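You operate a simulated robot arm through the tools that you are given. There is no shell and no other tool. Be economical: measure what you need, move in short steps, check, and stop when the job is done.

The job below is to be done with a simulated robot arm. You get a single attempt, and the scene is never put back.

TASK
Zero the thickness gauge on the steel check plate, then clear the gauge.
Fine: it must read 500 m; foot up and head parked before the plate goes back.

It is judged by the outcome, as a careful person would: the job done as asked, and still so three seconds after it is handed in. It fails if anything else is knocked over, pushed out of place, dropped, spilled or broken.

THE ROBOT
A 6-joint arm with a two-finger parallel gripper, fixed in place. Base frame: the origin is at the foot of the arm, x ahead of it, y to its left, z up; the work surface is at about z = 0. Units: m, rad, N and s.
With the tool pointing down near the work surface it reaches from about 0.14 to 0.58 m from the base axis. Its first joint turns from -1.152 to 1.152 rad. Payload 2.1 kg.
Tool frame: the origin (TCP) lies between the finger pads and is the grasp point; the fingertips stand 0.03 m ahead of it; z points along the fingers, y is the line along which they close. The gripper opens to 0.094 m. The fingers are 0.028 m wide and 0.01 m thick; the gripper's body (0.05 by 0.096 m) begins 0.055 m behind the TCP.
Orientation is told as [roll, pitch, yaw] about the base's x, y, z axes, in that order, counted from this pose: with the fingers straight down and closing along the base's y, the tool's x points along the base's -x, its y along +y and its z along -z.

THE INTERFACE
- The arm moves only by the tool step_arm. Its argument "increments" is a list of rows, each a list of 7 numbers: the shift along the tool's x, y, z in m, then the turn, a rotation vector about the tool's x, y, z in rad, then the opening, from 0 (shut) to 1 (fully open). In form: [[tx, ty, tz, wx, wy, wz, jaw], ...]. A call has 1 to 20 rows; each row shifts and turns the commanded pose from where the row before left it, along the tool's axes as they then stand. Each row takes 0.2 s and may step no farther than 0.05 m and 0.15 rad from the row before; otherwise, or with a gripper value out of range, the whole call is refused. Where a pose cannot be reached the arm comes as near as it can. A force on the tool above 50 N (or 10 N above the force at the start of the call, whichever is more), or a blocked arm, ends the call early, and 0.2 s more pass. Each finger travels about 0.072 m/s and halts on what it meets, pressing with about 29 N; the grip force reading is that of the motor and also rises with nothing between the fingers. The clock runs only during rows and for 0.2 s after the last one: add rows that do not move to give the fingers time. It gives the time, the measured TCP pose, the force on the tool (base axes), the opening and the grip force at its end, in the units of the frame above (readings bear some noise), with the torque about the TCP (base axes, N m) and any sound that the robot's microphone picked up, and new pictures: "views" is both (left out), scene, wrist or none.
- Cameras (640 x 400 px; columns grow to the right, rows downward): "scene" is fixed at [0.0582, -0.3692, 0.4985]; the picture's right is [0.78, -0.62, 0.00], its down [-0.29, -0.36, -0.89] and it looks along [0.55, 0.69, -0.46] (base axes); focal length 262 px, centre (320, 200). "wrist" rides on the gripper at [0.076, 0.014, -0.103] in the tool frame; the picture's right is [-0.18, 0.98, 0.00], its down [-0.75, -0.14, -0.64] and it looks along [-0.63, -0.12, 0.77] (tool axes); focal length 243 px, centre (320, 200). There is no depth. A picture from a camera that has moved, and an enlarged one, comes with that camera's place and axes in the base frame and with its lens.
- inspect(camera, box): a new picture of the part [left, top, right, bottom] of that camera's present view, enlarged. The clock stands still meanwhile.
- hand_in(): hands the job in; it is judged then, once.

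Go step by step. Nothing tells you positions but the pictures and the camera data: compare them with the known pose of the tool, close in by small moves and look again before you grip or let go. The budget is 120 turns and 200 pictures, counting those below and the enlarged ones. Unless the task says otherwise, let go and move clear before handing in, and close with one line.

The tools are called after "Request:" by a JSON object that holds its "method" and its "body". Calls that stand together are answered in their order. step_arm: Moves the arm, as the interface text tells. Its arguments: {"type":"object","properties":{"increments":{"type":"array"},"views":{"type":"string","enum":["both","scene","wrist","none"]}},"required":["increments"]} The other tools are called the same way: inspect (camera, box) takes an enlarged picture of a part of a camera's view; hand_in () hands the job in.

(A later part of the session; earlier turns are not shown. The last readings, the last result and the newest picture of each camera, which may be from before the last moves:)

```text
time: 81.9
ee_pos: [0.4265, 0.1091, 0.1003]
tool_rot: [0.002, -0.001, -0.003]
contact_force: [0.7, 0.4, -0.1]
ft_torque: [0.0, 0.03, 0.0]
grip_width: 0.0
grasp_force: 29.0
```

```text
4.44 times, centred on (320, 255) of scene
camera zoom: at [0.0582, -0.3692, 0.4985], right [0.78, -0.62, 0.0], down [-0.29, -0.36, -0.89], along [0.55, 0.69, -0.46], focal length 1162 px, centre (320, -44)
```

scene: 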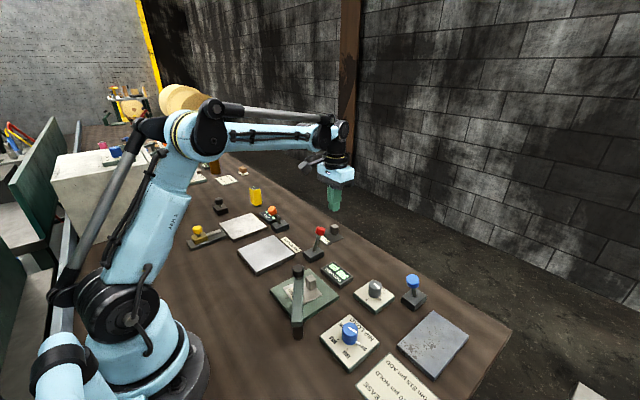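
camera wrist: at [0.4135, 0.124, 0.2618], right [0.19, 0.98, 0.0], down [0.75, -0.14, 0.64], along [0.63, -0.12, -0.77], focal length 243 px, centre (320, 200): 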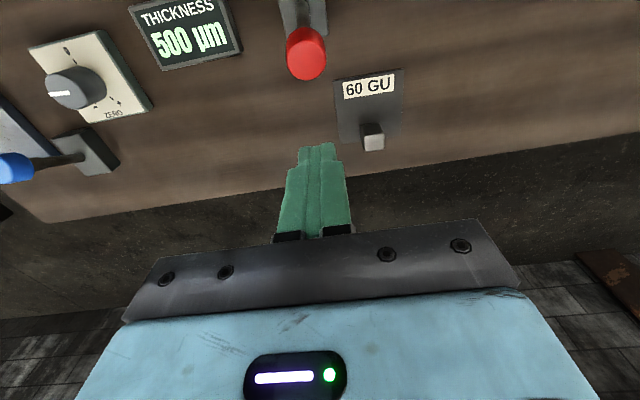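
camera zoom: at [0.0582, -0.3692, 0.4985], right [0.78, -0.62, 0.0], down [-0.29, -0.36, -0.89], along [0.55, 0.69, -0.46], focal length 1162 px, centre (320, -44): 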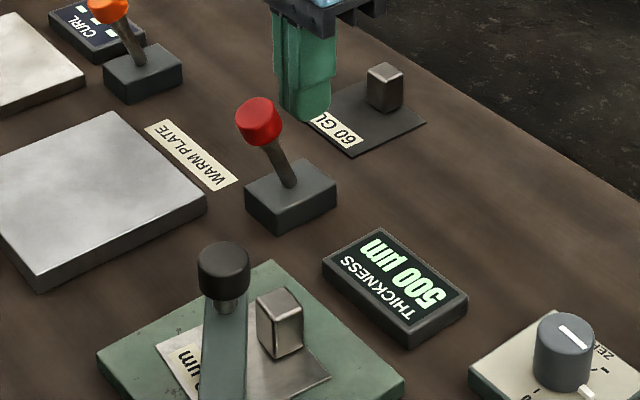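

The ball is nearly at its original place but the display still reads, so I'll push to the end stop.

Request:
{"method": "step_arm", "body": {"increments": [[0.003, 0, 0, 0, 0, 0, 0], [0.003, 0, 0, 0, 0, 0, 0], [0.002, 0, 0, 0, 0, 0, 0], [0, 0, 0, 0, 0, 0, 0]], "views": "none"}}

Request:
{"method": "inspect", "body": {"camera": "scene", "box": [260, 210, 380, 300]}}

```text
time: 82.9
ee_pos: [0.4193, 0.1081, 0.1002]
tool_rot: [0.004, -0.006, -0.002]
contact_force: [23.3, 1.3, 6.0]
ft_torque: [0.04, -0.46, -0.08]
grip_width: 0.0002
grasp_force: 28.7
```

```text
4.44 times, centred on (320, 255) of scene
camera zoom: at [0.0582, -0.3692, 0.4985], right [0.78, -0.62, 0.0], down [-0.29, -0.36, -0.89], along [0.55, 0.69, -0.46], focal length 1162 px, centre (320, -44)
```

zoom: 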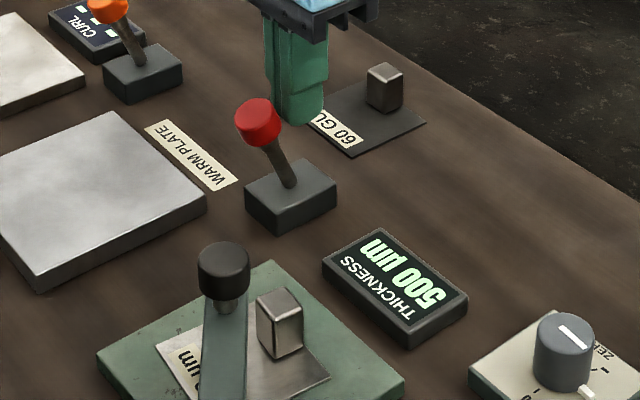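

The lever is hard at its original stop, but the display may simply hold its last value. I'll go back to the earlier viewpoint (0.3525,0.112,0.098) to compare the foot directly.

Request:
{"method": "step_arm", "body": {"increments": [[-0.015, 0, 0, 0, 0, 0, 0], [0, 0, -0.04, 0, 0, 0, 0], [0, 0, -0.03, 0, 0, 0, 0], [0.04, 0.001, 0, 0, 0, 0, 0], [0.042, 0.002, 0, 0, 0, 0, 0], [0, 0, 0.04, 0, 0, 0, 0], [0, 0, 0.031, 0, 0, 0, 0], [0, 0, 0, 0, 0, 0, 0]]}}

Request:
{"method": "inspect", "body": {"camera": "wrist", "box": [0, 0, 280, 220]}}

```text
time: 84.7
ee_pos: [0.3497, 0.1134, 0.0999]
tool_rot: [0.003, -0.001, -0.001]
contact_force: [0.3, -0.8, 0.8]
ft_torque: [0.0, -0.02, 0.0]
grip_width: 0.0002
grasp_force: 29.2
camera wrist: at [0.2733, 0.1263, 0.2015], right [0.19, 0.98, 0.0], down [0.75, -0.14, 0.64], along [0.63, -0.12, -0.77], focal length 243 px, centre (320, 200)
```

scene: 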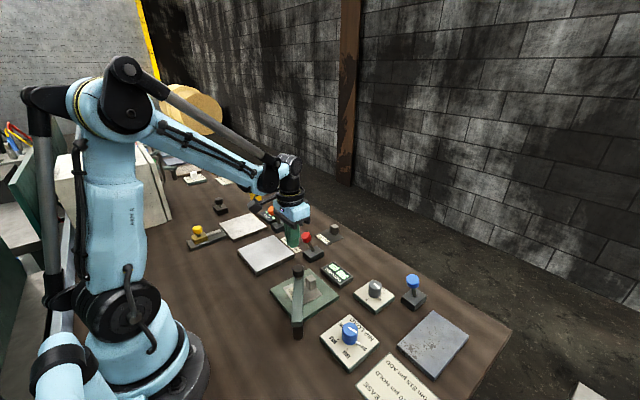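
wrist: 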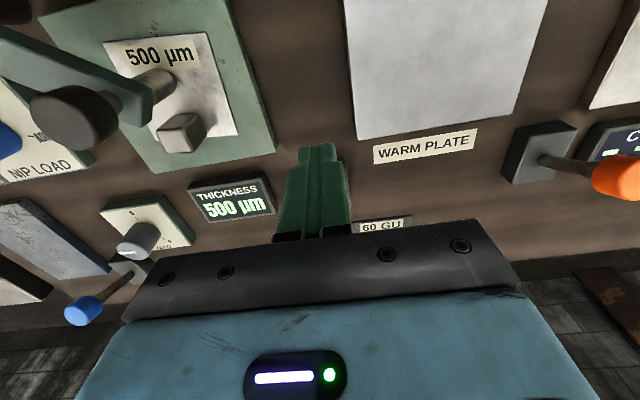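

```text
1.82 times, centred on (140, 110) of wrist
camera zoom: at [0.2733, 0.1263, 0.2015], right [0.19, 0.98, 0.0], down [0.75, -0.14, 0.64], along [0.63, -0.12, -0.77], focal length 441 px, centre (647, 364)
```

zoom: 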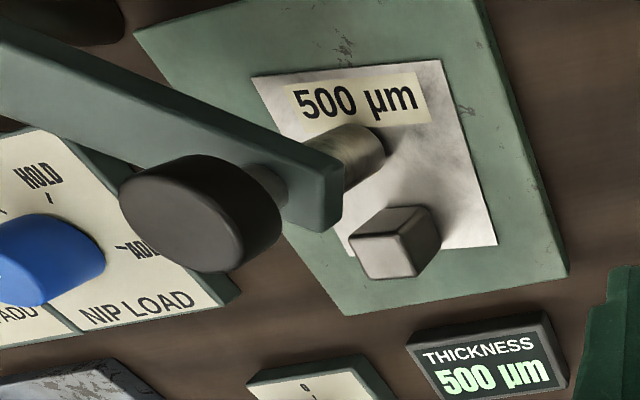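

The display still shows 500, so I need to know the foot's real height. I'll repeat the earlier view B pose, taken before the red lever, for a like-for-like comparison.

Request:
{"method": "step_arm", "body": {"increments": [[0, 0, -0.04, 0, 0, 0, 0], [0.036, -0.008, -0.021, 0, 0, 0, 0], [0.038, -0.009, 0, 0, 0, 0, 0], [0.0385, -0.009, 0, 0, 0, 0, 0], [0, 0, 0, 0, 0, 0, 0]], "views": "none"}}

Request:
{"method": "inspect", "body": {"camera": "wrist", "box": [160, 60, 320, 180]}}

```text
time: 85.9
ee_pos: [0.2389, 0.0844, 0.1605]
tool_rot: [0.004, 0.0, -0.002]
contact_force: [-0.1, 0.3, -0.7]
ft_torque: [0.01, 0.01, 0.0]
grip_width: 0.0
grasp_force: 28.7
```

```text
3.33 times, centred on (240, 120) of wrist
camera zoom: at [0.1623, 0.0985, 0.2618], right [0.19, 0.98, 0.0], down [0.75, -0.14, 0.64], along [0.63, -0.12, -0.77], focal length 809 px, centre (587, 467)
```

zoom: 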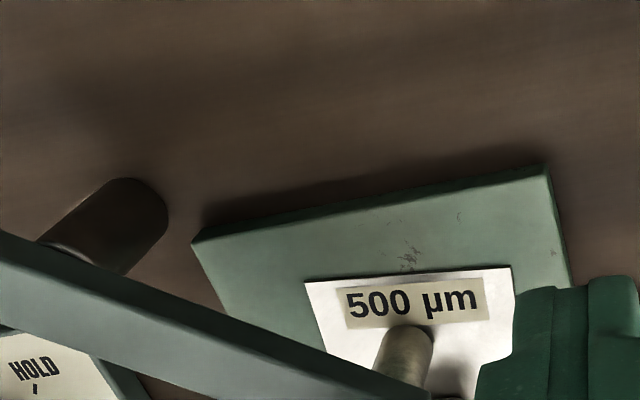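

The foot looks the same as after my blue-lever push, so I can't yet tell up from down. One closer look at the foot/plate junction from here.

Request:
{"method": "inspect", "body": {"camera": "wrist", "box": [235, 135, 299, 175]}}

```text
10.00 times, centred on (267, 155) of wrist
camera zoom: at [0.1623, 0.0985, 0.2618], right [0.19, 0.98, 0.0], down [0.75, -0.14, 0.64], along [0.63, -0.12, -0.77], focal length 2426 px, centre (850, 650)
```

zoom: 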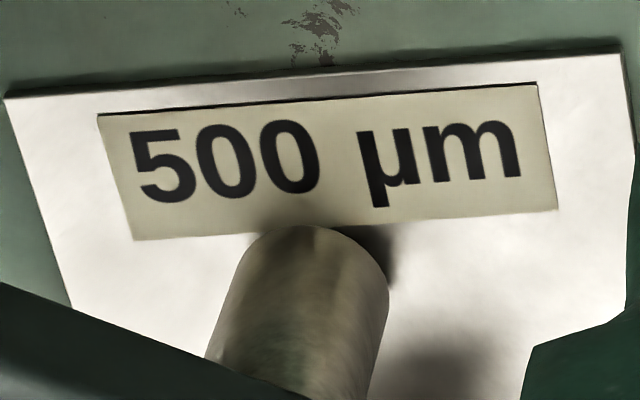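

There's a tight contact shadow at the foot tip, and my triangulation gives its bottom at about z≈0.012, so the foot is down. It's unchanged since my blue-lever push, so blue seems to work the foot and I didn't return it fully to its stop. I'll push it home from the +x side.

Request:
{"method": "step_arm", "body": {"increments": [[0, 0, -0.04, 0, 0, 0, 0], [-0.035, -0.028, 0, 0, 0, 0, 0], [-0.035, -0.028, 0, 0, 0, 0, 0], [-0.035, -0.028, 0, 0, 0, 0, 0], [-0.035, -0.028, 0, 0, 0, 0, 0], [-0.035, -0.028, 0, 0, 0, 0, 0], [-0.035, -0.028, 0, 0, 0, 0, 0], [-0.035, -0.028, 0, 0, 0, 0, 0], [-0.033, -0.028, 0, 0, 0, 0, 0], [-0.022, -0.027, 0, 0, 0, 0, 0], [0, 0, 0.04, 0, 0, 0, 0], [0, 0, 0.04, 0, 0, 0, 0], [0, 0, 0.02, 0, 0, 0, 0], [0, 0, 0, 0, 0, 0, 0]], "views": "none"}}

Request:
{"method": "inspect", "body": {"camera": "scene", "box": [310, 225, 470, 325]}}

```text
time: 88.9
ee_pos: [0.5377, -0.1657, 0.0991]
tool_rot: [0.002, 0.001, -0.003]
contact_force: [-0.4, 0.4, 0.6]
ft_torque: [-0.02, -0.03, -0.01]
grip_width: 0.0002
grasp_force: 29.1
```

```text
4.00 times, centred on (390, 275) of scene
camera zoom: at [0.0582, -0.3692, 0.4985], right [0.78, -0.62, 0.0], down [-0.29, -0.36, -0.89], along [0.55, 0.69, -0.46], focal length 1046 px, centre (40, -100)
```

zoom: 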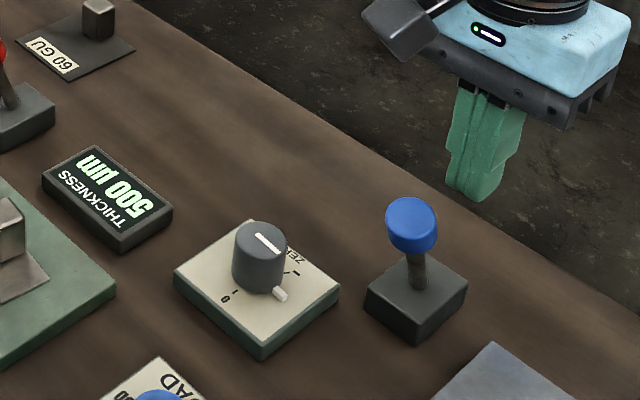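

Now I'll push –x until the lever meets its stop.

Request:
{"method": "step_arm", "body": {"increments": [[0.01, 0, 0, 0, 0, 0, 0], [0.01, 0, 0, 0, 0, 0, 0], [0.008, 0, 0, 0, 0, 0, 0], [0.003, 0, 0, 0, 0, 0, 0], [0.002, 0, 0, 0, 0, 0, 0], [0.002, 0, 0, 0, 0, 0, 0], [0, 0, 0, 0, 0, 0, 0], [0, 0, 0, 0, 0, 0, 0]], "views": "none"}}

Request:
{"method": "inspect", "body": {"camera": "scene", "box": [310, 225, 470, 325]}}

```text
time: 90.7
ee_pos: [0.5061, -0.166, 0.0998]
tool_rot: [-0.001, -0.008, -0.002]
contact_force: [27.6, -4.9, -6.0]
ft_torque: [0.01, -0.72, 0.05]
grip_width: 0.0
grasp_force: 29.0
```

```text
4.00 times, centred on (390, 275) of scene
camera zoom: at [0.0582, -0.3692, 0.4984], right [0.78, -0.62, 0.0], down [-0.29, -0.36, -0.89], along [0.55, 0.69, -0.46], focal length 1046 px, centre (40, -100)
```

zoom: 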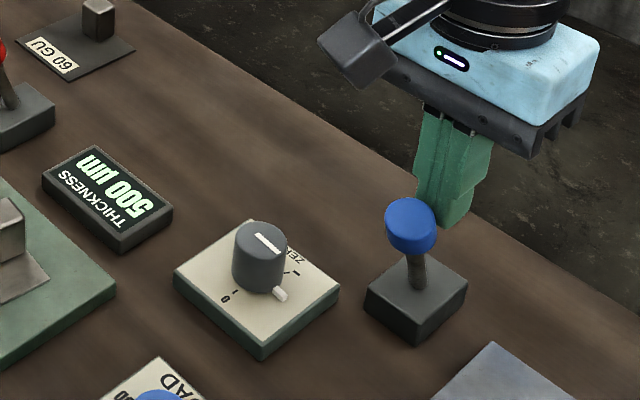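

Both levers are now at their original stops. I'll recheck the foot from view B.

Request:
{"method": "step_arm", "body": {"increments": [[-0.01, 0, 0, 0, 0, 0, 0], [0, 0, -0.05, 0, 0, 0, 0], [0, 0, -0.05, 0, 0, 0, 0], [0.035, 0.028, 0, 0, 0, 0, 0], [0.035, 0.028, 0, 0, 0, 0, 0], [0.035, 0.028, 0, 0, 0, 0, 0], [0.035, 0.028, 0, 0, 0, 0, 0], [0.035, 0.028, 0, 0, 0, 0, 0], [0.035, 0.028, 0, 0, 0, 0, 0], [0.035, 0.028, 0, 0, 0, 0, 0], [0.03, 0.028, 0, 0, 0, 0, 0], [0.002, 0.026, 0.04, 0, 0, 0, 0], [0, 0, 0, 0, 0, 0, 0]], "views": "none"}}

Request:
{"method": "inspect", "body": {"camera": "wrist", "box": [235, 135, 299, 175]}}

```text
time: 93.5
ee_pos: [0.2365, 0.0859, 0.1622]
tool_rot: [0.004, -0.001, -0.002]
contact_force: [0.1, 0.5, 0.0]
ft_torque: [-0.03, 0.0, 0.03]
grip_width: 0.0
grasp_force: 29.4
```

```text
10.00 times, centred on (267, 155) of wrist
camera zoom: at [0.1606, 0.1004, 0.2634], right [0.19, 0.98, 0.0], down [0.75, -0.14, 0.64], along [0.63, -0.12, -0.77], focal length 2426 px, centre (850, 650)
```

zoom: 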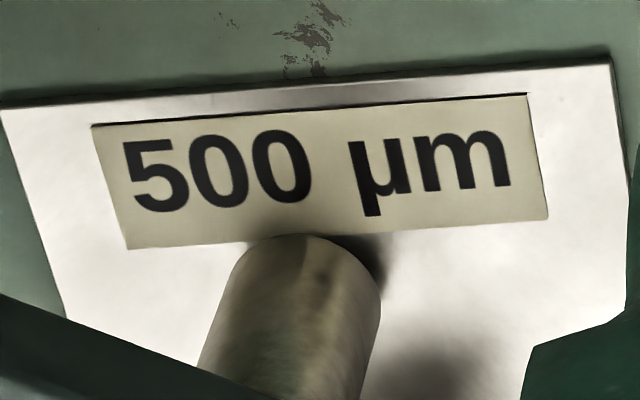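

The foot looks unchanged by blue. To settle it, I'll lower with the red lever again, the one action that produced a reading, and compare the same view.

Request:
{"method": "step_arm", "body": {"increments": [[-0.04, 0.008, 0, 0, 0, 0, 0], [-0.04, 0.008, 0, 0, 0, 0, 0], [-0.033, 0.009, 0, 0, 0, 0, 0], [0, 0, 0.04, 0, 0, 0, 0], [0, 0, 0.022, 0, 0, 0, 0], [-0.01, 0, 0, 0, 0, 0, 0], [-0.01, 0, 0, 0, 0, 0, 0], [-0.01, 0, 0, 0, 0, 0, 0], [-0.01, 0, 0, 0, 0, 0, 0], [-0.01, 0, 0, 0, 0, 0, 0], [-0.009, 0, 0, 0, 0, 0, 0], [-0.003, 0, 0, 0, 0, 0, 0], [-0.002, 0, 0, 0, 0, 0, 0], [0, 0, 0, 0, 0, 0, 0]], "views": "none"}}

Request:
{"method": "inspect", "body": {"camera": "scene", "box": [260, 210, 380, 300]}}

```text
time: 96.5
ee_pos: [0.4115, 0.1105, 0.0978]
tool_rot: [0.002, 0.004, -0.001]
contact_force: [-17.8, -2.6, 5.7]
ft_torque: [-0.07, 0.31, -0.04]
grip_width: 0.0
grasp_force: 28.4
```

```text
4.44 times, centred on (320, 255) of scene
camera zoom: at [0.0581, -0.3692, 0.4985], right [0.78, -0.62, 0.0], down [-0.29, -0.36, -0.89], along [0.55, 0.69, -0.46], focal length 1162 px, centre (320, -44)
```

zoom: 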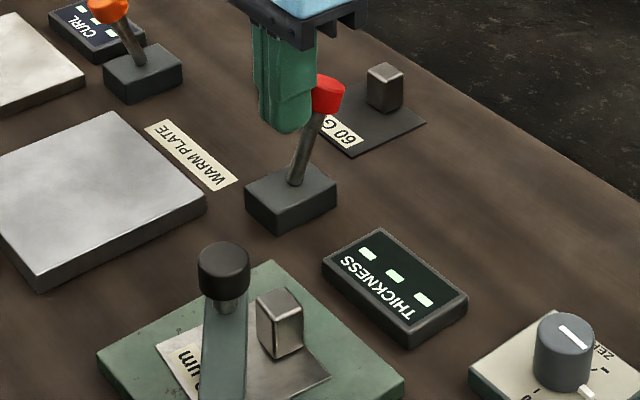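

The display went to "– – –": each full throw of the red lever toggles the foot. I'll check view B now for the foot height.

Request:
{"method": "step_arm", "body": {"increments": [[0.03, 0, 0, 0, 0, 0, 0], [0.03, 0, 0, 0, 0, 0, 0], [0, 0, -0.04, 0, 0, 0, 0], [0, 0, -0.022, 0, 0, 0, 0], [0.04, -0.008, 0, 0, 0, 0, 0], [0.04, -0.008, 0, 0, 0, 0, 0], [0.035, -0.009, 0, 0, 0, 0, 0], [0, 0, 0, 0, 0, 0, 0]], "views": "none"}}

Request:
{"method": "inspect", "body": {"camera": "wrist", "box": [235, 135, 299, 175]}}

```text
time: 98.3
ee_pos: [0.2392, 0.0863, 0.162]
tool_rot: [0.004, -0.001, -0.002]
contact_force: [0.1, -0.8, -0.2]
ft_torque: [0.02, -0.01, 0.0]
grip_width: 0.0
grasp_force: 29.2
```

```text
10.00 times, centred on (267, 155) of wrist
camera zoom: at [0.162, 0.0996, 0.2644], right [0.19, 0.98, 0.0], down [0.75, -0.14, 0.64], along [0.63, -0.12, -0.77], focal length 2426 px, centre (850, 650)
```

zoom: 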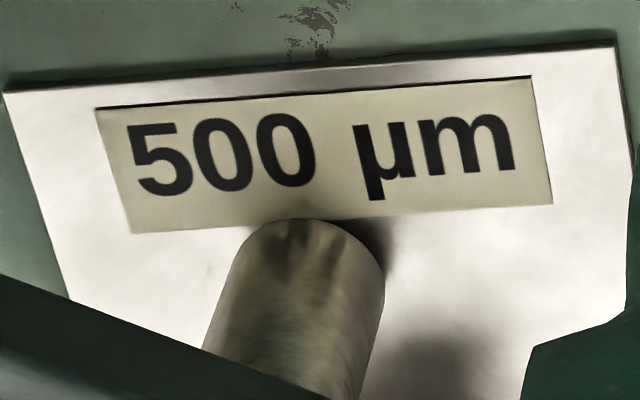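

The foot looks the same again. The "– – –" may just be a settling delay, so I'll read the display now.

Request:
{"method": "inspect", "body": {"camera": "scene", "box": [250, 230, 430, 345]}}

```text
3.48 times, centred on (340, 288) of scene
camera zoom: at [0.0582, -0.3692, 0.4985], right [0.78, -0.62, 0.0], down [-0.29, -0.36, -0.89], along [0.55, 0.69, -0.46], focal length 910 px, centre (250, -104)
```

zoom: 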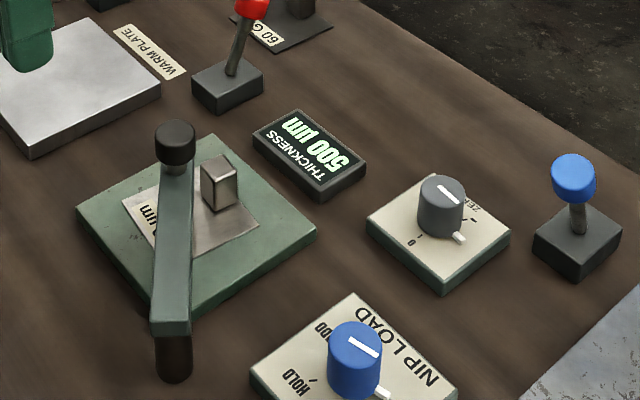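

The display reads 500 again, so I can't infer the foot's state from it. I'll tilt the tool for a low-angle look at the foot/plate gap, which is decisive.

Request:
{"method": "step_arm", "body": {"increments": [[0, 0.01, 0, 0, -0.125, 0, 0], [0, 0, 0, 0, -0.125, 0, 0], [0, 0, 0, 0, -0.125, 0, 0], [0, 0, 0, 0, -0.125, 0, 0], [0.016, 0, 0.019, 0, 0, 0, 0], [0.016, 0, 0.019, 0, 0, 0, 0], [0.015, 0, 0.018, 0, 0, 0, 0], [0, 0, 0, 0, 0, 0, 0]], "views": "wrist"}}

Request:
{"method": "inspect", "body": {"camera": "wrist", "box": [160, 80, 320, 200]}}

```text
time: 100.1
ee_pos: [0.2231, 0.0942, 0.0868]
tool_rot: [0.003, -0.499, -0.003]
contact_force: [0.8, -1.0, 0.7]
ft_torque: [0.02, -0.03, 0.02]
grip_width: 0.0
grasp_force: 28.9
camera wrist: at [0.1066, 0.1089, 0.1414], right [0.16, 0.98, 0.09], down [0.35, -0.14, 0.92], along [0.92, -0.12, -0.37], focal length 243 px, centre (320, 200)
```

wrist: 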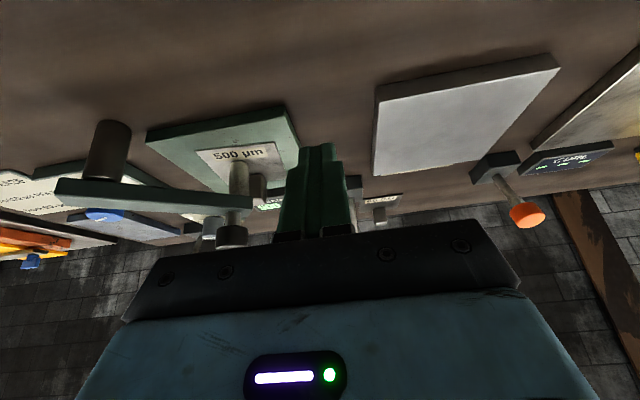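

```text
3.33 times, centred on (240, 140) of wrist
camera zoom: at [0.1066, 0.1089, 0.1414], right [0.16, 0.98, 0.09], down [0.35, -0.14, 0.92], along [0.92, -0.12, -0.37], focal length 809 px, centre (587, 400)
```

zoom: 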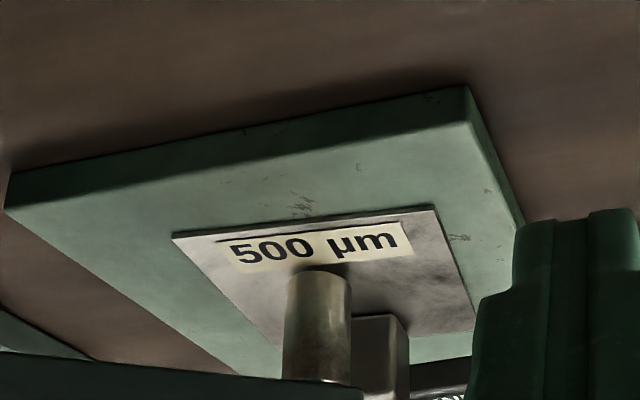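

This low view resolves the foot tip well: it sits just below the label, and I take it as the baseline with red thrown. Next I'll return red to its home stop and repeat this exact view.

Request:
{"method": "step_arm", "body": {"increments": [[-0.016, 0, -0.019, 0, 0, 0, 0], [-0.016, 0, -0.019, 0, 0, 0, 0], [-0.015, 0, -0.018, 0, 0.125, 0, 0], [0, 0, 0, 0, 0.125, 0, 0], [0, 0, 0, 0, 0.125, 0, 0], [0, 0, -0.02, 0, 0.125, 0, 0], [-0.045, 0.003, 0, 0, 0, 0, 0], [-0.045, 0.003, 0, 0, 0, 0, 0], [-0.045, 0.003, 0, 0, 0, 0, 0], [-0.045, 0.003, 0, 0, 0, 0, 0], [-0.045, 0.003, 0, 0, 0, 0, 0], [-0.02, 0, 0, 0, 0, 0, 0], [0, 0, 0.045, 0, 0, 0, 0], [0, 0, 0.037, 0, 0, 0, 0], [0, 0, 0, 0, 0, 0, 0]], "views": "none"}}

```text
time: 103.3
ee_pos: [0.4821, 0.1104, 0.0995]
tool_rot: [0.003, 0.0, -0.001]
contact_force: [0.2, -0.5, 0.2]
ft_torque: [-0.01, 0.0, -0.01]
grip_width: 0.0002
grasp_force: 28.8
```

Request:
{"method": "step_arm", "body": {"increments": [[0.012, 0, 0, 0, 0, 0, 0], [0.012, 0, 0, 0, 0, 0, 0], [0.012, 0, 0, 0, 0, 0, 0], [0.012, 0, 0, 0, 0, 0, 0], [0.012, 0, 0, 0, 0, 0, 0], [0.003, 0, 0, 0, 0, 0, 0], [0.001, 0, 0, 0, 0, 0, 0], [0, 0, 0, 0, 0, 0, 0], [0, 0, 0, 0, 0, 0, 0]], "views": "none"}}

Request:
{"method": "inspect", "body": {"camera": "scene", "box": [260, 210, 380, 300]}}

```text
time: 105.3
ee_pos: [0.4186, 0.1116, 0.1003]
tool_rot: [0.005, -0.012, -0.003]
contact_force: [32.0, 4.8, 10.0]
ft_torque: [0.13, -0.58, -0.07]
grip_width: 0.0001
grasp_force: 29.6
```

```text
4.44 times, centred on (320, 255) of scene
camera zoom: at [0.0581, -0.3692, 0.4985], right [0.78, -0.62, 0.0], down [-0.29, -0.36, -0.89], along [0.55, 0.69, -0.46], focal length 1162 px, centre (320, -44)
```

zoom: 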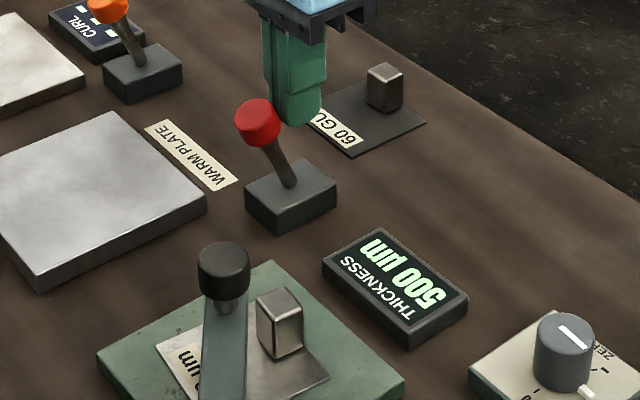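

Now back to the identical low view.

Request:
{"method": "step_arm", "body": {"increments": [[-0.02, 0, 0, 0, 0, 0, 0], [0, 0, -0.045, 0, 0, 0, 0], [0, 0, -0.037, 0, 0, 0, 0], [0.045, -0.003, 0, 0, 0, 0, 0], [0.045, -0.003, 0, 0, 0, 0, 0], [0.045, -0.003, 0, 0, 0, 0, 0], [0.045, -0.003, 0, 0, 0, 0, 0], [0.0213, -0.003, 0, 0, 0, 0, 0], [0, 0, 0.02, 0, -0.125, 0, 0], [0, 0, 0, 0, -0.125, 0, 0], [0, 0, 0, 0, -0.125, 0, 0], [0, 0, 0, 0, -0.125, 0, 0], [0.016, 0, 0.019, 0, 0, 0, 0], [0.016, 0, 0.019, 0, 0, 0, 0], [0.015, 0, 0.018, 0, 0, 0, 0], [0, 0, 0, 0, 0, 0, 0]], "views": "none"}}

Request:
{"method": "inspect", "body": {"camera": "wrist", "box": [160, 80, 320, 200]}}

Request:
{"method": "inspect", "body": {"camera": "scene", "box": [250, 230, 430, 345]}}

```text
time: 108.7
ee_pos: [0.2198, 0.0955, 0.0864]
tool_rot: [0.003, -0.501, -0.004]
contact_force: [0.2, -0.6, 0.3]
ft_torque: [-0.01, 0.02, -0.01]
grip_width: 0.0
grasp_force: 29.0
```

```text
3.33 times, centred on (240, 140) of wrist
camera zoom: at [0.1033, 0.1098, 0.1408], right [0.16, 0.98, 0.09], down [0.35, -0.14, 0.92], along [0.92, -0.12, -0.37], focal length 809 px, centre (587, 400)
```

zoom: 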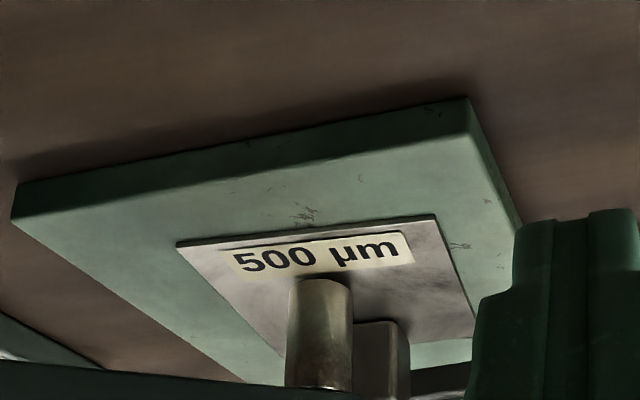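

```text
3.48 times, centred on (340, 288) of scene
camera zoom: at [0.0582, -0.3692, 0.4985], right [0.78, -0.62, 0.0], down [-0.29, -0.36, -0.89], along [0.55, 0.69, -0.46], focal length 910 px, centre (250, -104)
```

zoom: 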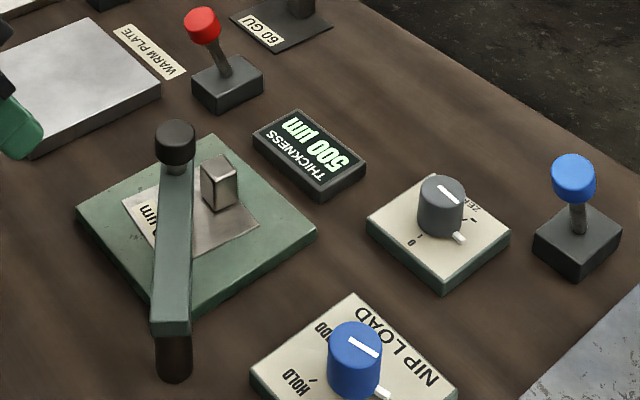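

Red makes no visible difference to the foot, so I'll test the blue lever with the same view: throw it to +x and look again.

Request:
{"method": "step_arm", "body": {"increments": [[-0.016, 0, -0.019, 0, 0, 0, 0], [-0.016, 0, -0.019, 0, 0, 0, 0], [-0.015, 0, -0.018, 0, 0.125, 0, 0], [0, 0, 0, 0, 0.125, 0, 0], [0, 0, 0, 0, 0.125, 0, 0], [0, 0, -0.02, 0, 0.125, 0, 0], [-0.0285, -0.0375, 0, 0, 0, 0, 0], [-0.0285, -0.0375, 0, 0, 0, 0, 0], [-0.0285, -0.0375, 0, 0, 0, 0, 0], [-0.0285, -0.0375, 0, 0, 0, 0, 0], [-0.0285, -0.0375, 0, 0, 0, 0, 0], [-0.0285, -0.0375, 0, 0, 0, 0, 0], [-0.0265, -0.0375, 0, 0, 0, 0, 0], [0, 0, 0.045, 0, 0, 0, 0], [0, 0, 0.037, 0, 0, 0, 0], [0, 0, 0, 0, 0, 0, 0]], "views": "none"}}

```text
time: 112.1
ee_pos: [0.4304, -0.1659, 0.0965]
tool_rot: [0.005, 0.0, -0.001]
contact_force: [0.2, 0.5, -0.5]
ft_torque: [0.01, 0.0, 0.01]
grip_width: 0.0001
grasp_force: 28.9
```

Request:
{"method": "step_arm", "body": {"increments": [[-0.012, 0, -0.003, 0, 0, 0, 0], [-0.012, 0, 0, 0, 0, 0, 0], [-0.012, 0, 0, 0, 0, 0, 0], [-0.012, 0, 0, 0, 0, 0, 0], [-0.012, 0, 0, 0, 0, 0, 0], [-0.006, 0, 0, 0, 0, 0, 0], [-0.002, 0, 0, 0, 0, 0, 0], [-0.001, 0, 0, 0, 0, 0, 0], [0, 0, 0, 0, 0, 0, 0], [0, 0, 0, 0, 0, 0, 0]], "views": "none"}}

Request:
{"method": "inspect", "body": {"camera": "scene", "box": [250, 230, 450, 345]}}

```text
time: 114.3
ee_pos: [0.498, -0.1686, 0.1016]
tool_rot: [0.002, 0.007, -0.002]
contact_force: [-25.7, 0.1, 9.3]
ft_torque: [0.02, 0.5, 0.08]
grip_width: 0.0
grasp_force: 28.6
```

```text
3.20 times, centred on (350, 288) of scene
camera zoom: at [0.0581, -0.3691, 0.4985], right [0.78, -0.62, 0.0], down [-0.29, -0.36, -0.89], along [0.55, 0.69, -0.46], focal length 837 px, centre (224, -80)
```

zoom: 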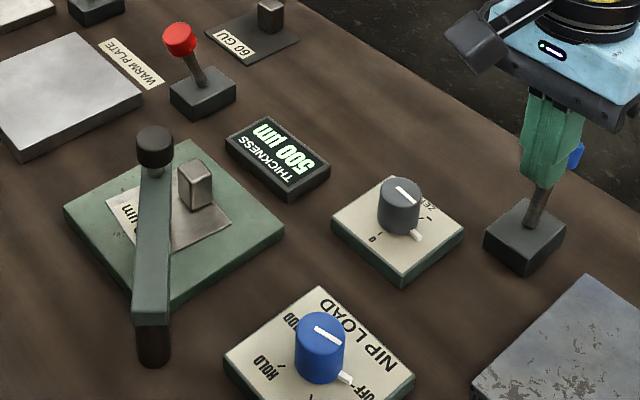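

Request:
{"method": "step_arm", "body": {"increments": [[0.03, 0, 0, 0, 0, 0, 0], [0.03, 0, 0, 0, 0, 0, 0], [0, 0, -0.045, 0, 0, 0, 0], [0, 0, -0.037, 0, 0, 0, 0], [0.0285, 0.0375, 0, 0, 0, 0, 0], [0.0285, 0.0375, 0, 0, 0, 0, 0], [0.0285, 0.0375, 0, 0, 0, 0, 0], [0.0285, 0.0375, 0, 0, 0, 0, 0], [0.0285, 0.0375, 0, 0, 0, 0, 0], [0.0285, 0.0375, 0, 0, 0, 0, 0], [0.0295, 0.0375, 0, 0, 0, 0, 0], [0, 0, 0.018, 0, -0.125, 0, 0], [0, 0, 0, 0, -0.125, 0, 0], [0, 0, 0, 0, -0.125, 0, 0], [0, 0, 0, 0, -0.125, 0, 0], [0.016, 0, 0.019, 0, 0, 0, 0], [0.016, 0, 0.019, 0, 0, 0, 0], [0.015, 0, 0.018, 0, 0, 0, 0], [0, 0, 0, 0, 0, 0, 0]], "views": "none"}}

Request:
{"method": "inspect", "body": {"camera": "wrist", "box": [160, 80, 320, 200]}}

Request:
{"method": "inspect", "body": {"camera": "scene", "box": [250, 230, 450, 345]}}

```text
time: 118.3
ee_pos: [0.2248, 0.0962, 0.0935]
tool_rot: [0.003, -0.499, -0.005]
contact_force: [-0.4, 0.3, 0.1]
ft_torque: [-0.01, -0.02, -0.01]
grip_width: 0.0
grasp_force: 29.1
```

```text
3.33 times, centred on (240, 140) of wrist
camera zoom: at [0.1088, 0.1094, 0.1467], right [0.16, 0.98, 0.09], down [0.35, -0.14, 0.92], along [0.92, -0.12, -0.37], focal length 809 px, centre (587, 400)
```

zoom: 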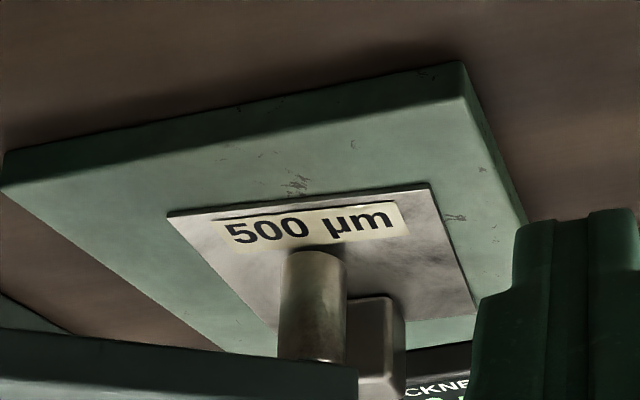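

```text
3.20 times, centred on (350, 288) of scene
camera zoom: at [0.0582, -0.3692, 0.4985], right [0.78, -0.62, 0.0], down [-0.29, -0.36, -0.89], along [0.55, 0.69, -0.46], focal length 837 px, centre (224, -80)
```

zoom: 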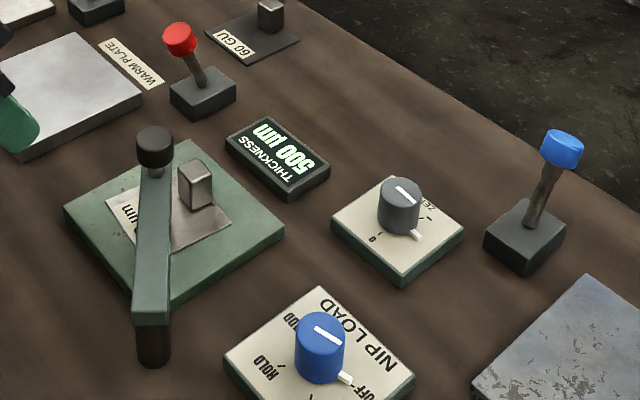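

Neither lever visibly moves the foot: there's a constant gap of about 5 mm. The pattern fits the red lever engaging the measurement, with "– – –" while settling and the last reading held once it's back. Red home therefore means foot up. Blue is unrelated, so I'll put it back at its home stop.

Request:
{"method": "step_arm", "body": {"increments": [[-0.016, 0, -0.019, 0, 0, 0, 0], [-0.016, 0, -0.019, 0, 0, 0, 0], [-0.015, 0, -0.018, 0, 0.125, 0, 0], [0, 0, 0, 0, 0.125, 0, 0], [0, 0, 0, 0, 0.125, 0, 0], [0, 0, -0.018, 0, 0.125, 0, 0], [-0.0335, -0.0291, 0, 0, 0, 0, 0], [-0.0335, -0.0291, 0, 0, 0, 0, 0], [-0.0335, -0.0291, 0, 0, 0, 0, 0], [-0.0335, -0.0291, 0, 0, 0, 0, 0], [-0.0335, -0.0291, 0, 0, 0, 0, 0], [-0.0335, -0.0291, 0, 0, 0, 0, 0], [-0.0335, -0.0291, 0, 0, 0, 0, 0], [-0.0335, -0.0291, 0, 0, 0, 0, 0], [-0.0375, -0.0291, 0, 0, 0, 0, 0], [-0.005, 0, 0.03, 0, 0, 0, 0], [0, 0, 0, 0, 0, 0, 0]], "views": "none"}}

```text
time: 121.9
ee_pos: [0.5483, -0.1684, 0.1517]
tool_rot: [0.003, 0.0, -0.001]
contact_force: [-0.6, 0.0, 0.1]
ft_torque: [-0.03, 0.01, -0.02]
grip_width: 0.0
grasp_force: 29.3
```

The ball is too far out to get behind it, so I'll grip and draw it to mid-travel as before, then push it home.

Request:
{"method": "step_arm", "body": {"increments": [[0.02, 0.001, 0, 0, 0, 0, 0.3], [0, 0, 0, 0, 0, 0, 0.6], [0, 0, 0, 0, 0, 0, 0.6], [0, 0, 0, 0, 0, 0, 0.6], [0, 0, 0.04, 0, 0, 0, 0.6], [0, 0, 0.02, 0, 0, 0, 0.6], [0, 0, 0, 0, 0, 0, 0.4], [0, 0, 0, 0, 0, 0, 0.27], [0, 0, 0, 0, 0, 0, 0.27], [0, 0, 0, 0, 0, 0, 0.27], [0.008, 0, -0.002, 0, 0, 0, 0.27], [0.008, 0, -0.0015, 0, 0, 0, 0.27], [0.008, 0, -0.0005, 0, 0, 0, 0.27], [0.005, 0, 0, 0, 0, 0, 0.27], [0, 0, 0, 0, 0, 0, 0.27]], "views": "none"}}

Request:
{"method": "inspect", "body": {"camera": "scene", "box": [340, 230, 460, 320]}}

```text
time: 125.1
ee_pos: [0.4972, -0.1664, 0.0959]
tool_rot: [0.002, 0.001, -0.001]
contact_force: [0.3, 3.7, -0.3]
ft_torque: [0.06, 0.05, 0.06]
grip_width: 0.0271
grasp_force: 1.5
```

```text
4.44 times, centred on (400, 275) of scene
camera zoom: at [0.0582, -0.3692, 0.4985], right [0.78, -0.62, 0.0], down [-0.29, -0.36, -0.89], along [0.55, 0.69, -0.46], focal length 1162 px, centre (-36, -133)
```

zoom: 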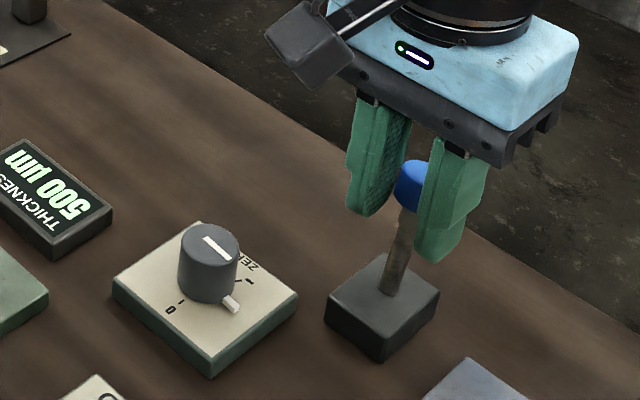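

It's partway. I'll release, go over to the far side, and push home to the stop.

Request:
{"method": "step_arm", "body": {"increments": [[0, 0, 0, 0, 0, 0, 0.45], [0, 0, 0, 0, 0, 0, 0.6], [0, 0, -0.04, 0, 0, 0, 0.6], [-0.03, 0, -0.01, 0, 0, 0, 0.3], [-0.026, 0, 0, 0, 0, 0, 0], [0, 0, 0, 0, 0, 0, 0], [0, 0, 0, 0, 0, 0, 0], [0, 0, 0.025, 0, 0, 0, 0], [0, 0, 0.021, 0, 0, 0, 0], [0.012, 0, 0, 0, 0, 0, 0], [0.012, 0, 0, 0, 0, 0, 0], [0.012, 0, 0, 0, 0, 0, 0], [0.008, 0, 0, 0, 0, 0, 0], [0.002, 0, 0, 0, 0, 0, 0], [0.002, 0, 0, 0, 0, 0, 0], [0, 0, 0, 0, 0, 0, 0]], "views": "none"}}

Request:
{"method": "inspect", "body": {"camera": "scene", "box": [250, 230, 450, 345]}}

```text
time: 127.0
ee_pos: [0.5547, -0.1672, 0.1112]
tool_rot: [-0.001, -0.007, 0.0]
contact_force: [2.5, -0.6, 19.0]
ft_torque: [-0.02, 0.19, 0.01]
grip_width: 0.0
grasp_force: 29.0
stopped in row 9: the force on the tool passed its limit at 101 N (the readings are from after the stop); the commanded pose is now the measured one
```

```text
3.20 times, centred on (350, 288) of scene
camera zoom: at [0.0581, -0.3691, 0.4985], right [0.78, -0.62, 0.0], down [-0.29, -0.36, -0.89], along [0.55, 0.69, -0.46], focal length 837 px, centre (224, -80)
```

zoom: 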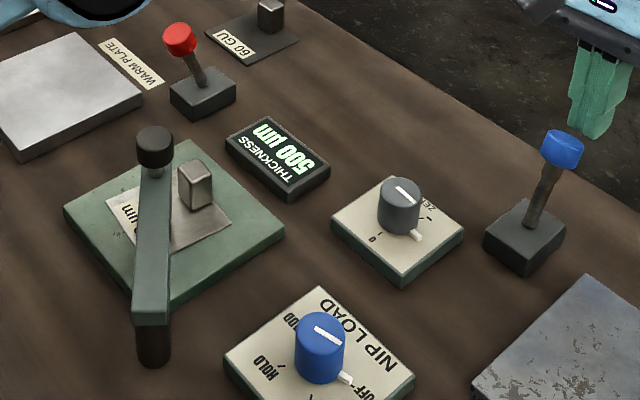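

The lever is bistable and fell back, and the fingertips touched the ball; nothing looks displaced. I'll grip again and draw it well past centre before releasing.

Request:
{"method": "step_arm", "body": {"increments": [[0, 0, -0.03, 0, 0, 0, 0], [0.013, 0, -0.012, 0, 0, 0, 0.3], [0.0135, 0.001, 0, 0, 0, 0, 0.6], [0, 0, 0, 0, 0, 0, 0.6], [0, 0, 0, 0, 0, 0, 0.6], [0, 0, 0.04, 0, 0, 0, 0.6], [0, 0, 0.022, 0, 0, 0, 0.6], [0, 0, 0, 0, 0, 0, 0.4], [0, 0, 0, 0, 0, 0, 0.26], [0, 0, 0, 0, 0, 0, 0.26], [0, 0, 0, 0, 0, 0, 0.26], [0.008, 0, -0.002, 0, 0, 0, 0.26], [0.008, 0, -0.0015, 0, 0, 0, 0.26], [0.008, 0, -0.0005, 0, 0, 0, 0.26], [0.008, 0, 0, 0, 0, 0, 0.26], [0.006, 0, 0, 0, 0, 0, 0.26], [0, 0, 0, 0, 0, 0, 0.26]], "views": "none"}}

Request:
{"method": "inspect", "body": {"camera": "scene", "box": [340, 230, 460, 320]}}

```text
time: 130.7
ee_pos: [0.4898, -0.1653, 0.0942]
tool_rot: [0.002, -0.005, -0.001]
contact_force: [0.6, 11.9, -3.1]
ft_torque: [-0.06, -0.01, 0.11]
grip_width: 0.031
grasp_force: 5.3
```

```text
4.44 times, centred on (400, 275) of scene
camera zoom: at [0.0582, -0.3692, 0.4985], right [0.78, -0.62, 0.0], down [-0.29, -0.36, -0.89], along [0.55, 0.69, -0.46], focal length 1162 px, centre (-36, -133)
```

zoom: 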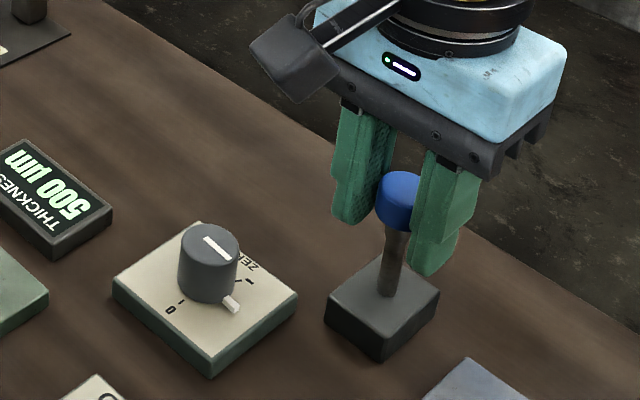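

Near centre. I'll grip a bit firmer and draw it further.

Request:
{"method": "step_arm", "body": {"increments": [[0, 0, 0, 0, 0, 0, 0.22], [0.006, 0, 0, 0, 0, 0, 0.22], [0.006, 0, 0.0005, 0, 0, 0, 0.22], [0.006, 0, 0.001, 0, 0, 0, 0.22], [0, 0, 0, 0, 0, 0, 0.22]], "views": "none"}}

Request:
{"method": "inspect", "body": {"camera": "scene", "box": [340, 230, 460, 320]}}

```text
time: 131.8
ee_pos: [0.4718, -0.166, 0.0943]
tool_rot: [0.004, -0.006, 0.0]
contact_force: [1.1, 15.4, 4.0]
ft_torque: [0.05, -0.23, 0.1]
grip_width: 0.0295
grasp_force: 7.7
```

```text
4.44 times, centred on (400, 275) of scene
camera zoom: at [0.0582, -0.3691, 0.4985], right [0.78, -0.62, 0.0], down [-0.29, -0.36, -0.89], along [0.55, 0.69, -0.46], focal length 1162 px, centre (-36, -133)
```

zoom: 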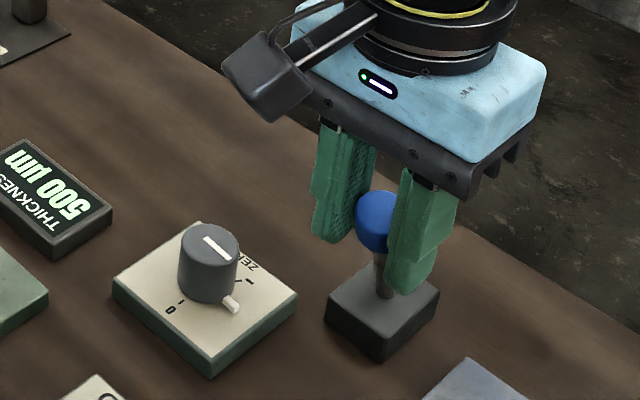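

The ball is at its home place. I'll release and rise straight up.

Request:
{"method": "step_arm", "body": {"increments": [[0, 0, 0, 0, 0, 0, 0.45], [0, 0, 0, 0, 0, 0, 0.6], [0, 0, 0, 0, 0, 0, 0.6], [0, 0, -0.04, 0, 0, 0, 0.6], [0, 0, -0.045, 0, 0, 0, 0.6], [0, 0, 0, 0, 0, 0, 0.6]], "views": "none"}}

Request:
{"method": "inspect", "body": {"camera": "scene", "box": [250, 230, 450, 345]}}

```text
time: 133.2
ee_pos: [0.4716, -0.1685, 0.1795]
tool_rot: [0.002, -0.006, -0.002]
contact_force: [0.2, 0.3, -0.5]
ft_torque: [-0.04, 0.0, -0.01]
grip_width: 0.0564
grasp_force: 0.0
```

```text
3.20 times, centred on (350, 288) of scene
camera zoom: at [0.0582, -0.3692, 0.4985], right [0.78, -0.62, 0.0], down [-0.29, -0.36, -0.89], along [0.55, 0.69, -0.46], focal length 837 px, centre (224, -80)
```

zoom: 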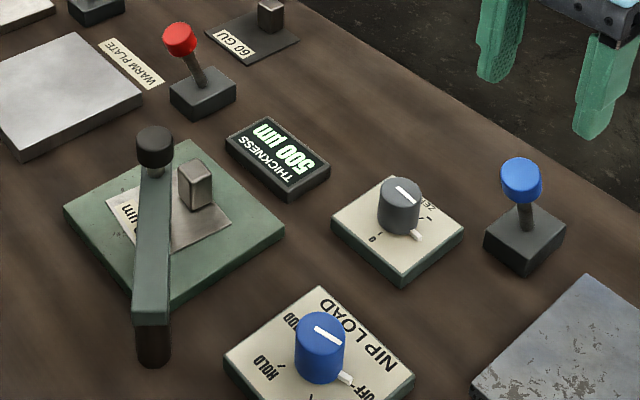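

Blue is home, red is home (foot up) and the display reads 500 µm. Next I'll park the head: go over the knob with the wrist turned along its swing.

Request:
{"method": "step_arm", "body": {"increments": [[0.029, 0.0296, 0, 0, 0.006, 0, 0.6], [0.029, 0.0296, 0, 0, 0, 0, 0.6], [0.029, 0.0296, 0, 0, 0, 0, 0.6], [0.029, 0.0296, 0, 0, 0, 0, 0.6], [0.029, 0.0296, 0, 0, 0, 0, 0.6], [0.029, 0.0296, 0, 0, 0, 0, 0.6], [0, 0, 0, 0, 0, 0.15, 0.6], [0, 0, 0, 0, 0, 0.15, 0.6], [0, 0, 0, 0, 0, 0.15, 0.6], [0, 0, 0, 0, 0, 0.15, 0.6], [0, 0, 0, 0, 0, 0.15, 0.6], [0, 0, 0, 0, 0, 0.15, 0.6], [0, 0, 0, 0, 0, 0.15, 0.6], [0, 0, 0, 0, 0, 0.15, 0.6], [0, 0, 0, 0, 0, 0.15, 0.6], [0, 0, 0, 0, 0, 0.15, 0.6], [0, 0, 0, 0, 0, 0.15, 0.6], [0, 0, 0, 0, 0, 0.15, 0.6], [0, 0, 0, 0, 0, 0.15, 0.6], [0, 0, 0, 0, 0, 0.15, 0.6]], "views": "wrist"}}

```text
time: 137.4
ee_pos: [0.297, 0.0119, 0.1772]
tool_rot: [0.0, 0.002, -2.102]
contact_force: [0.0, 0.1, -0.3]
ft_torque: [0.0, 0.03, 0.0]
grip_width: 0.0564
grasp_force: 0.0
camera wrist: at [0.3476, 0.07, 0.2805], right [0.75, -0.66, 0.0], down [-0.5, -0.58, 0.64], along [-0.42, -0.48, -0.77], focal length 243 px, centre (320, 200)
```

wrist: 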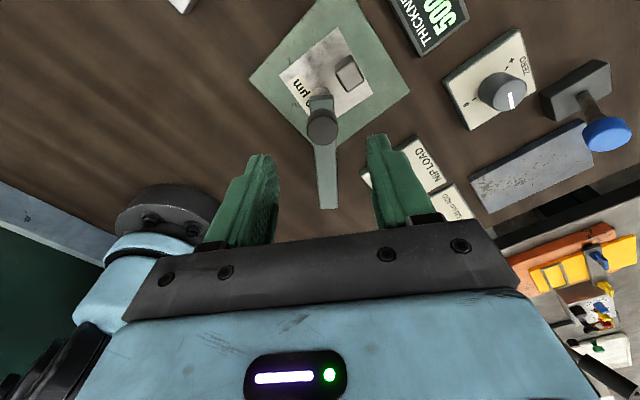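

The knob is at (0.2985,0.012), right under the gripper. I'll descend and swing it a little back toward park, checking that the plate does not follow.

Request:
{"method": "step_arm", "body": {"increments": [[0, 0, 0.04, 0, 0, 0, 0.6], [0.0, 0, 0.028, 0, 0, 0, 0.6], [0, 0, 0, 0, 0, 0, 0.4], [0, 0, 0, 0, 0, 0, 0.4], [-0.0005, -0.01, 0, 0, 0, -0.1, 0.4], [-0.0005, -0.01, 0, 0, 0, -0.1, 0.4], [-0.0005, -0.01, 0, 0, 0, -0.1, 0.4], [0, 0, 0, 0, 0, 0, 0.4]], "views": "wrist"}}

Request:
{"method": "inspect", "body": {"camera": "scene", "box": [230, 230, 390, 345]}}

```text
time: 139.2
ee_pos: [0.2709, 0.0224, 0.1111]
tool_rot: [0.0, 0.002, -1.798]
contact_force: [-0.3, -0.1, 0.4]
ft_torque: [-0.01, 0.02, 0.01]
grip_width: 0.0376
grasp_force: 0.1
camera wrist: at [0.3009, 0.093, 0.2132], right [0.92, -0.4, 0.0], down [-0.31, -0.7, 0.64], along [-0.26, -0.59, -0.77], focal length 243 px, centre (320, 200)
```

wrist: 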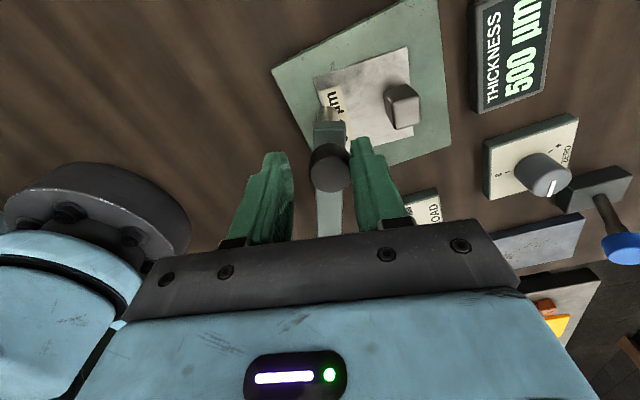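

```text
3.48 times, centred on (310, 288) of scene
camera zoom: at [0.0582, -0.3692, 0.4985], right [0.78, -0.62, 0.0], down [-0.29, -0.36, -0.89], along [0.55, 0.69, -0.46], focal length 910 px, centre (355, -104)
```

zoom: 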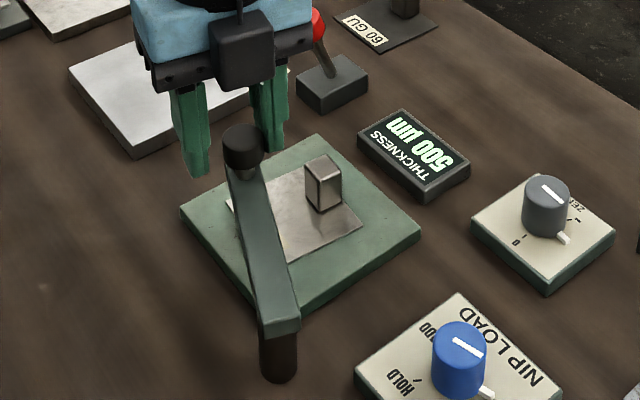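

The plate didn't move, so the foot is clear of it. Continuing the swing to park.

Request:
{"method": "step_arm", "body": {"increments": [[-0.0005, -0.0098, 0, 0, 0, -0.1, 0.4], [-0.0005, -0.0098, 0, 0, 0, -0.1, 0.4], [-0.0005, -0.0098, 0, 0, 0, -0.1, 0.4], [-0.0005, -0.0098, 0, 0, 0, -0.1, 0.4], [-0.0005, -0.0098, 0, 0, 0, -0.1, 0.4], [-0.0005, -0.0098, 0, 0, 0, -0.1, 0.4], [-0.0005, -0.0098, 0, 0, 0, -0.1, 0.4], [-0.0005, -0.0098, 0, 0, 0, -0.1, 0.4], [-0.0005, -0.0098, 0, 0, 0, -0.1, 0.4], [0, 0, 0, 0, 0, 0, 0.4]], "views": "wrist"}}

Request:
{"method": "inspect", "body": {"camera": "scene", "box": [230, 270, 330, 350]}}

```text
time: 141.4
ee_pos: [0.1855, 0.0036, 0.1098]
tool_rot: [0.002, 0.0, -0.899]
contact_force: [-0.7, -0.1, -0.6]
ft_torque: [-0.03, -0.01, -0.01]
grip_width: 0.0377
grasp_force: 0.2
camera wrist: at [0.1493, 0.0721, 0.2117], right [0.88, 0.47, 0.0], down [0.36, -0.68, 0.64], along [0.3, -0.57, -0.77], focal length 243 px, centre (320, 200)
```

wrist: 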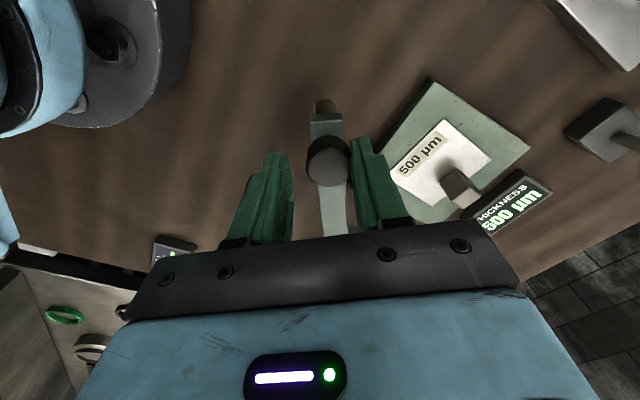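

```text
5.00 times, centred on (280, 310) of scene
camera zoom: at [0.0582, -0.3692, 0.4985], right [0.78, -0.62, 0.0], down [-0.29, -0.36, -0.89], along [0.55, 0.69, -0.46], focal length 1308 px, centre (520, -350)
```

zoom: 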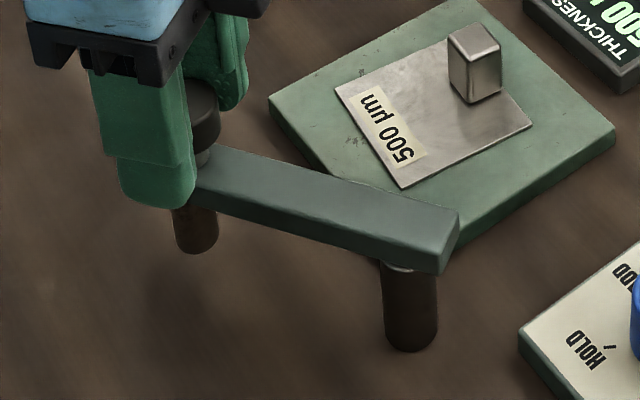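

Nearly at the original park angle. A little more, watching for a stop.

Request:
{"method": "step_arm", "body": {"increments": [[-0.0003, -0.006, 0, 0, 0, -0.06, 0.4], [-0.0003, -0.006, 0, 0, 0, -0.06, 0.4], [-0.0002, -0.003, 0, 0, 0, -0.03, 0.4], [0, 0, 0, 0, 0, 0, 0.4]], "views": "none"}}

Request:
{"method": "inspect", "body": {"camera": "scene", "box": [230, 270, 330, 350]}}

```text
time: 142.4
ee_pos: [0.1764, -0.0088, 0.1095]
tool_rot: [0.003, 0.0, -0.749]
contact_force: [-0.6, -0.2, 0.1]
ft_torque: [-0.01, -0.03, 0.0]
grip_width: 0.0376
grasp_force: 0.0
```

```text
5.00 times, centred on (280, 310) of scene
camera zoom: at [0.0582, -0.3692, 0.4985], right [0.78, -0.62, 0.0], down [-0.29, -0.36, -0.89], along [0.55, 0.69, -0.46], focal length 1308 px, centre (520, -350)
```

zoom: 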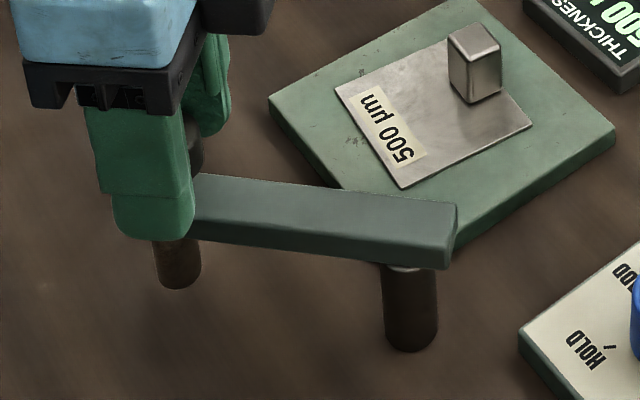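

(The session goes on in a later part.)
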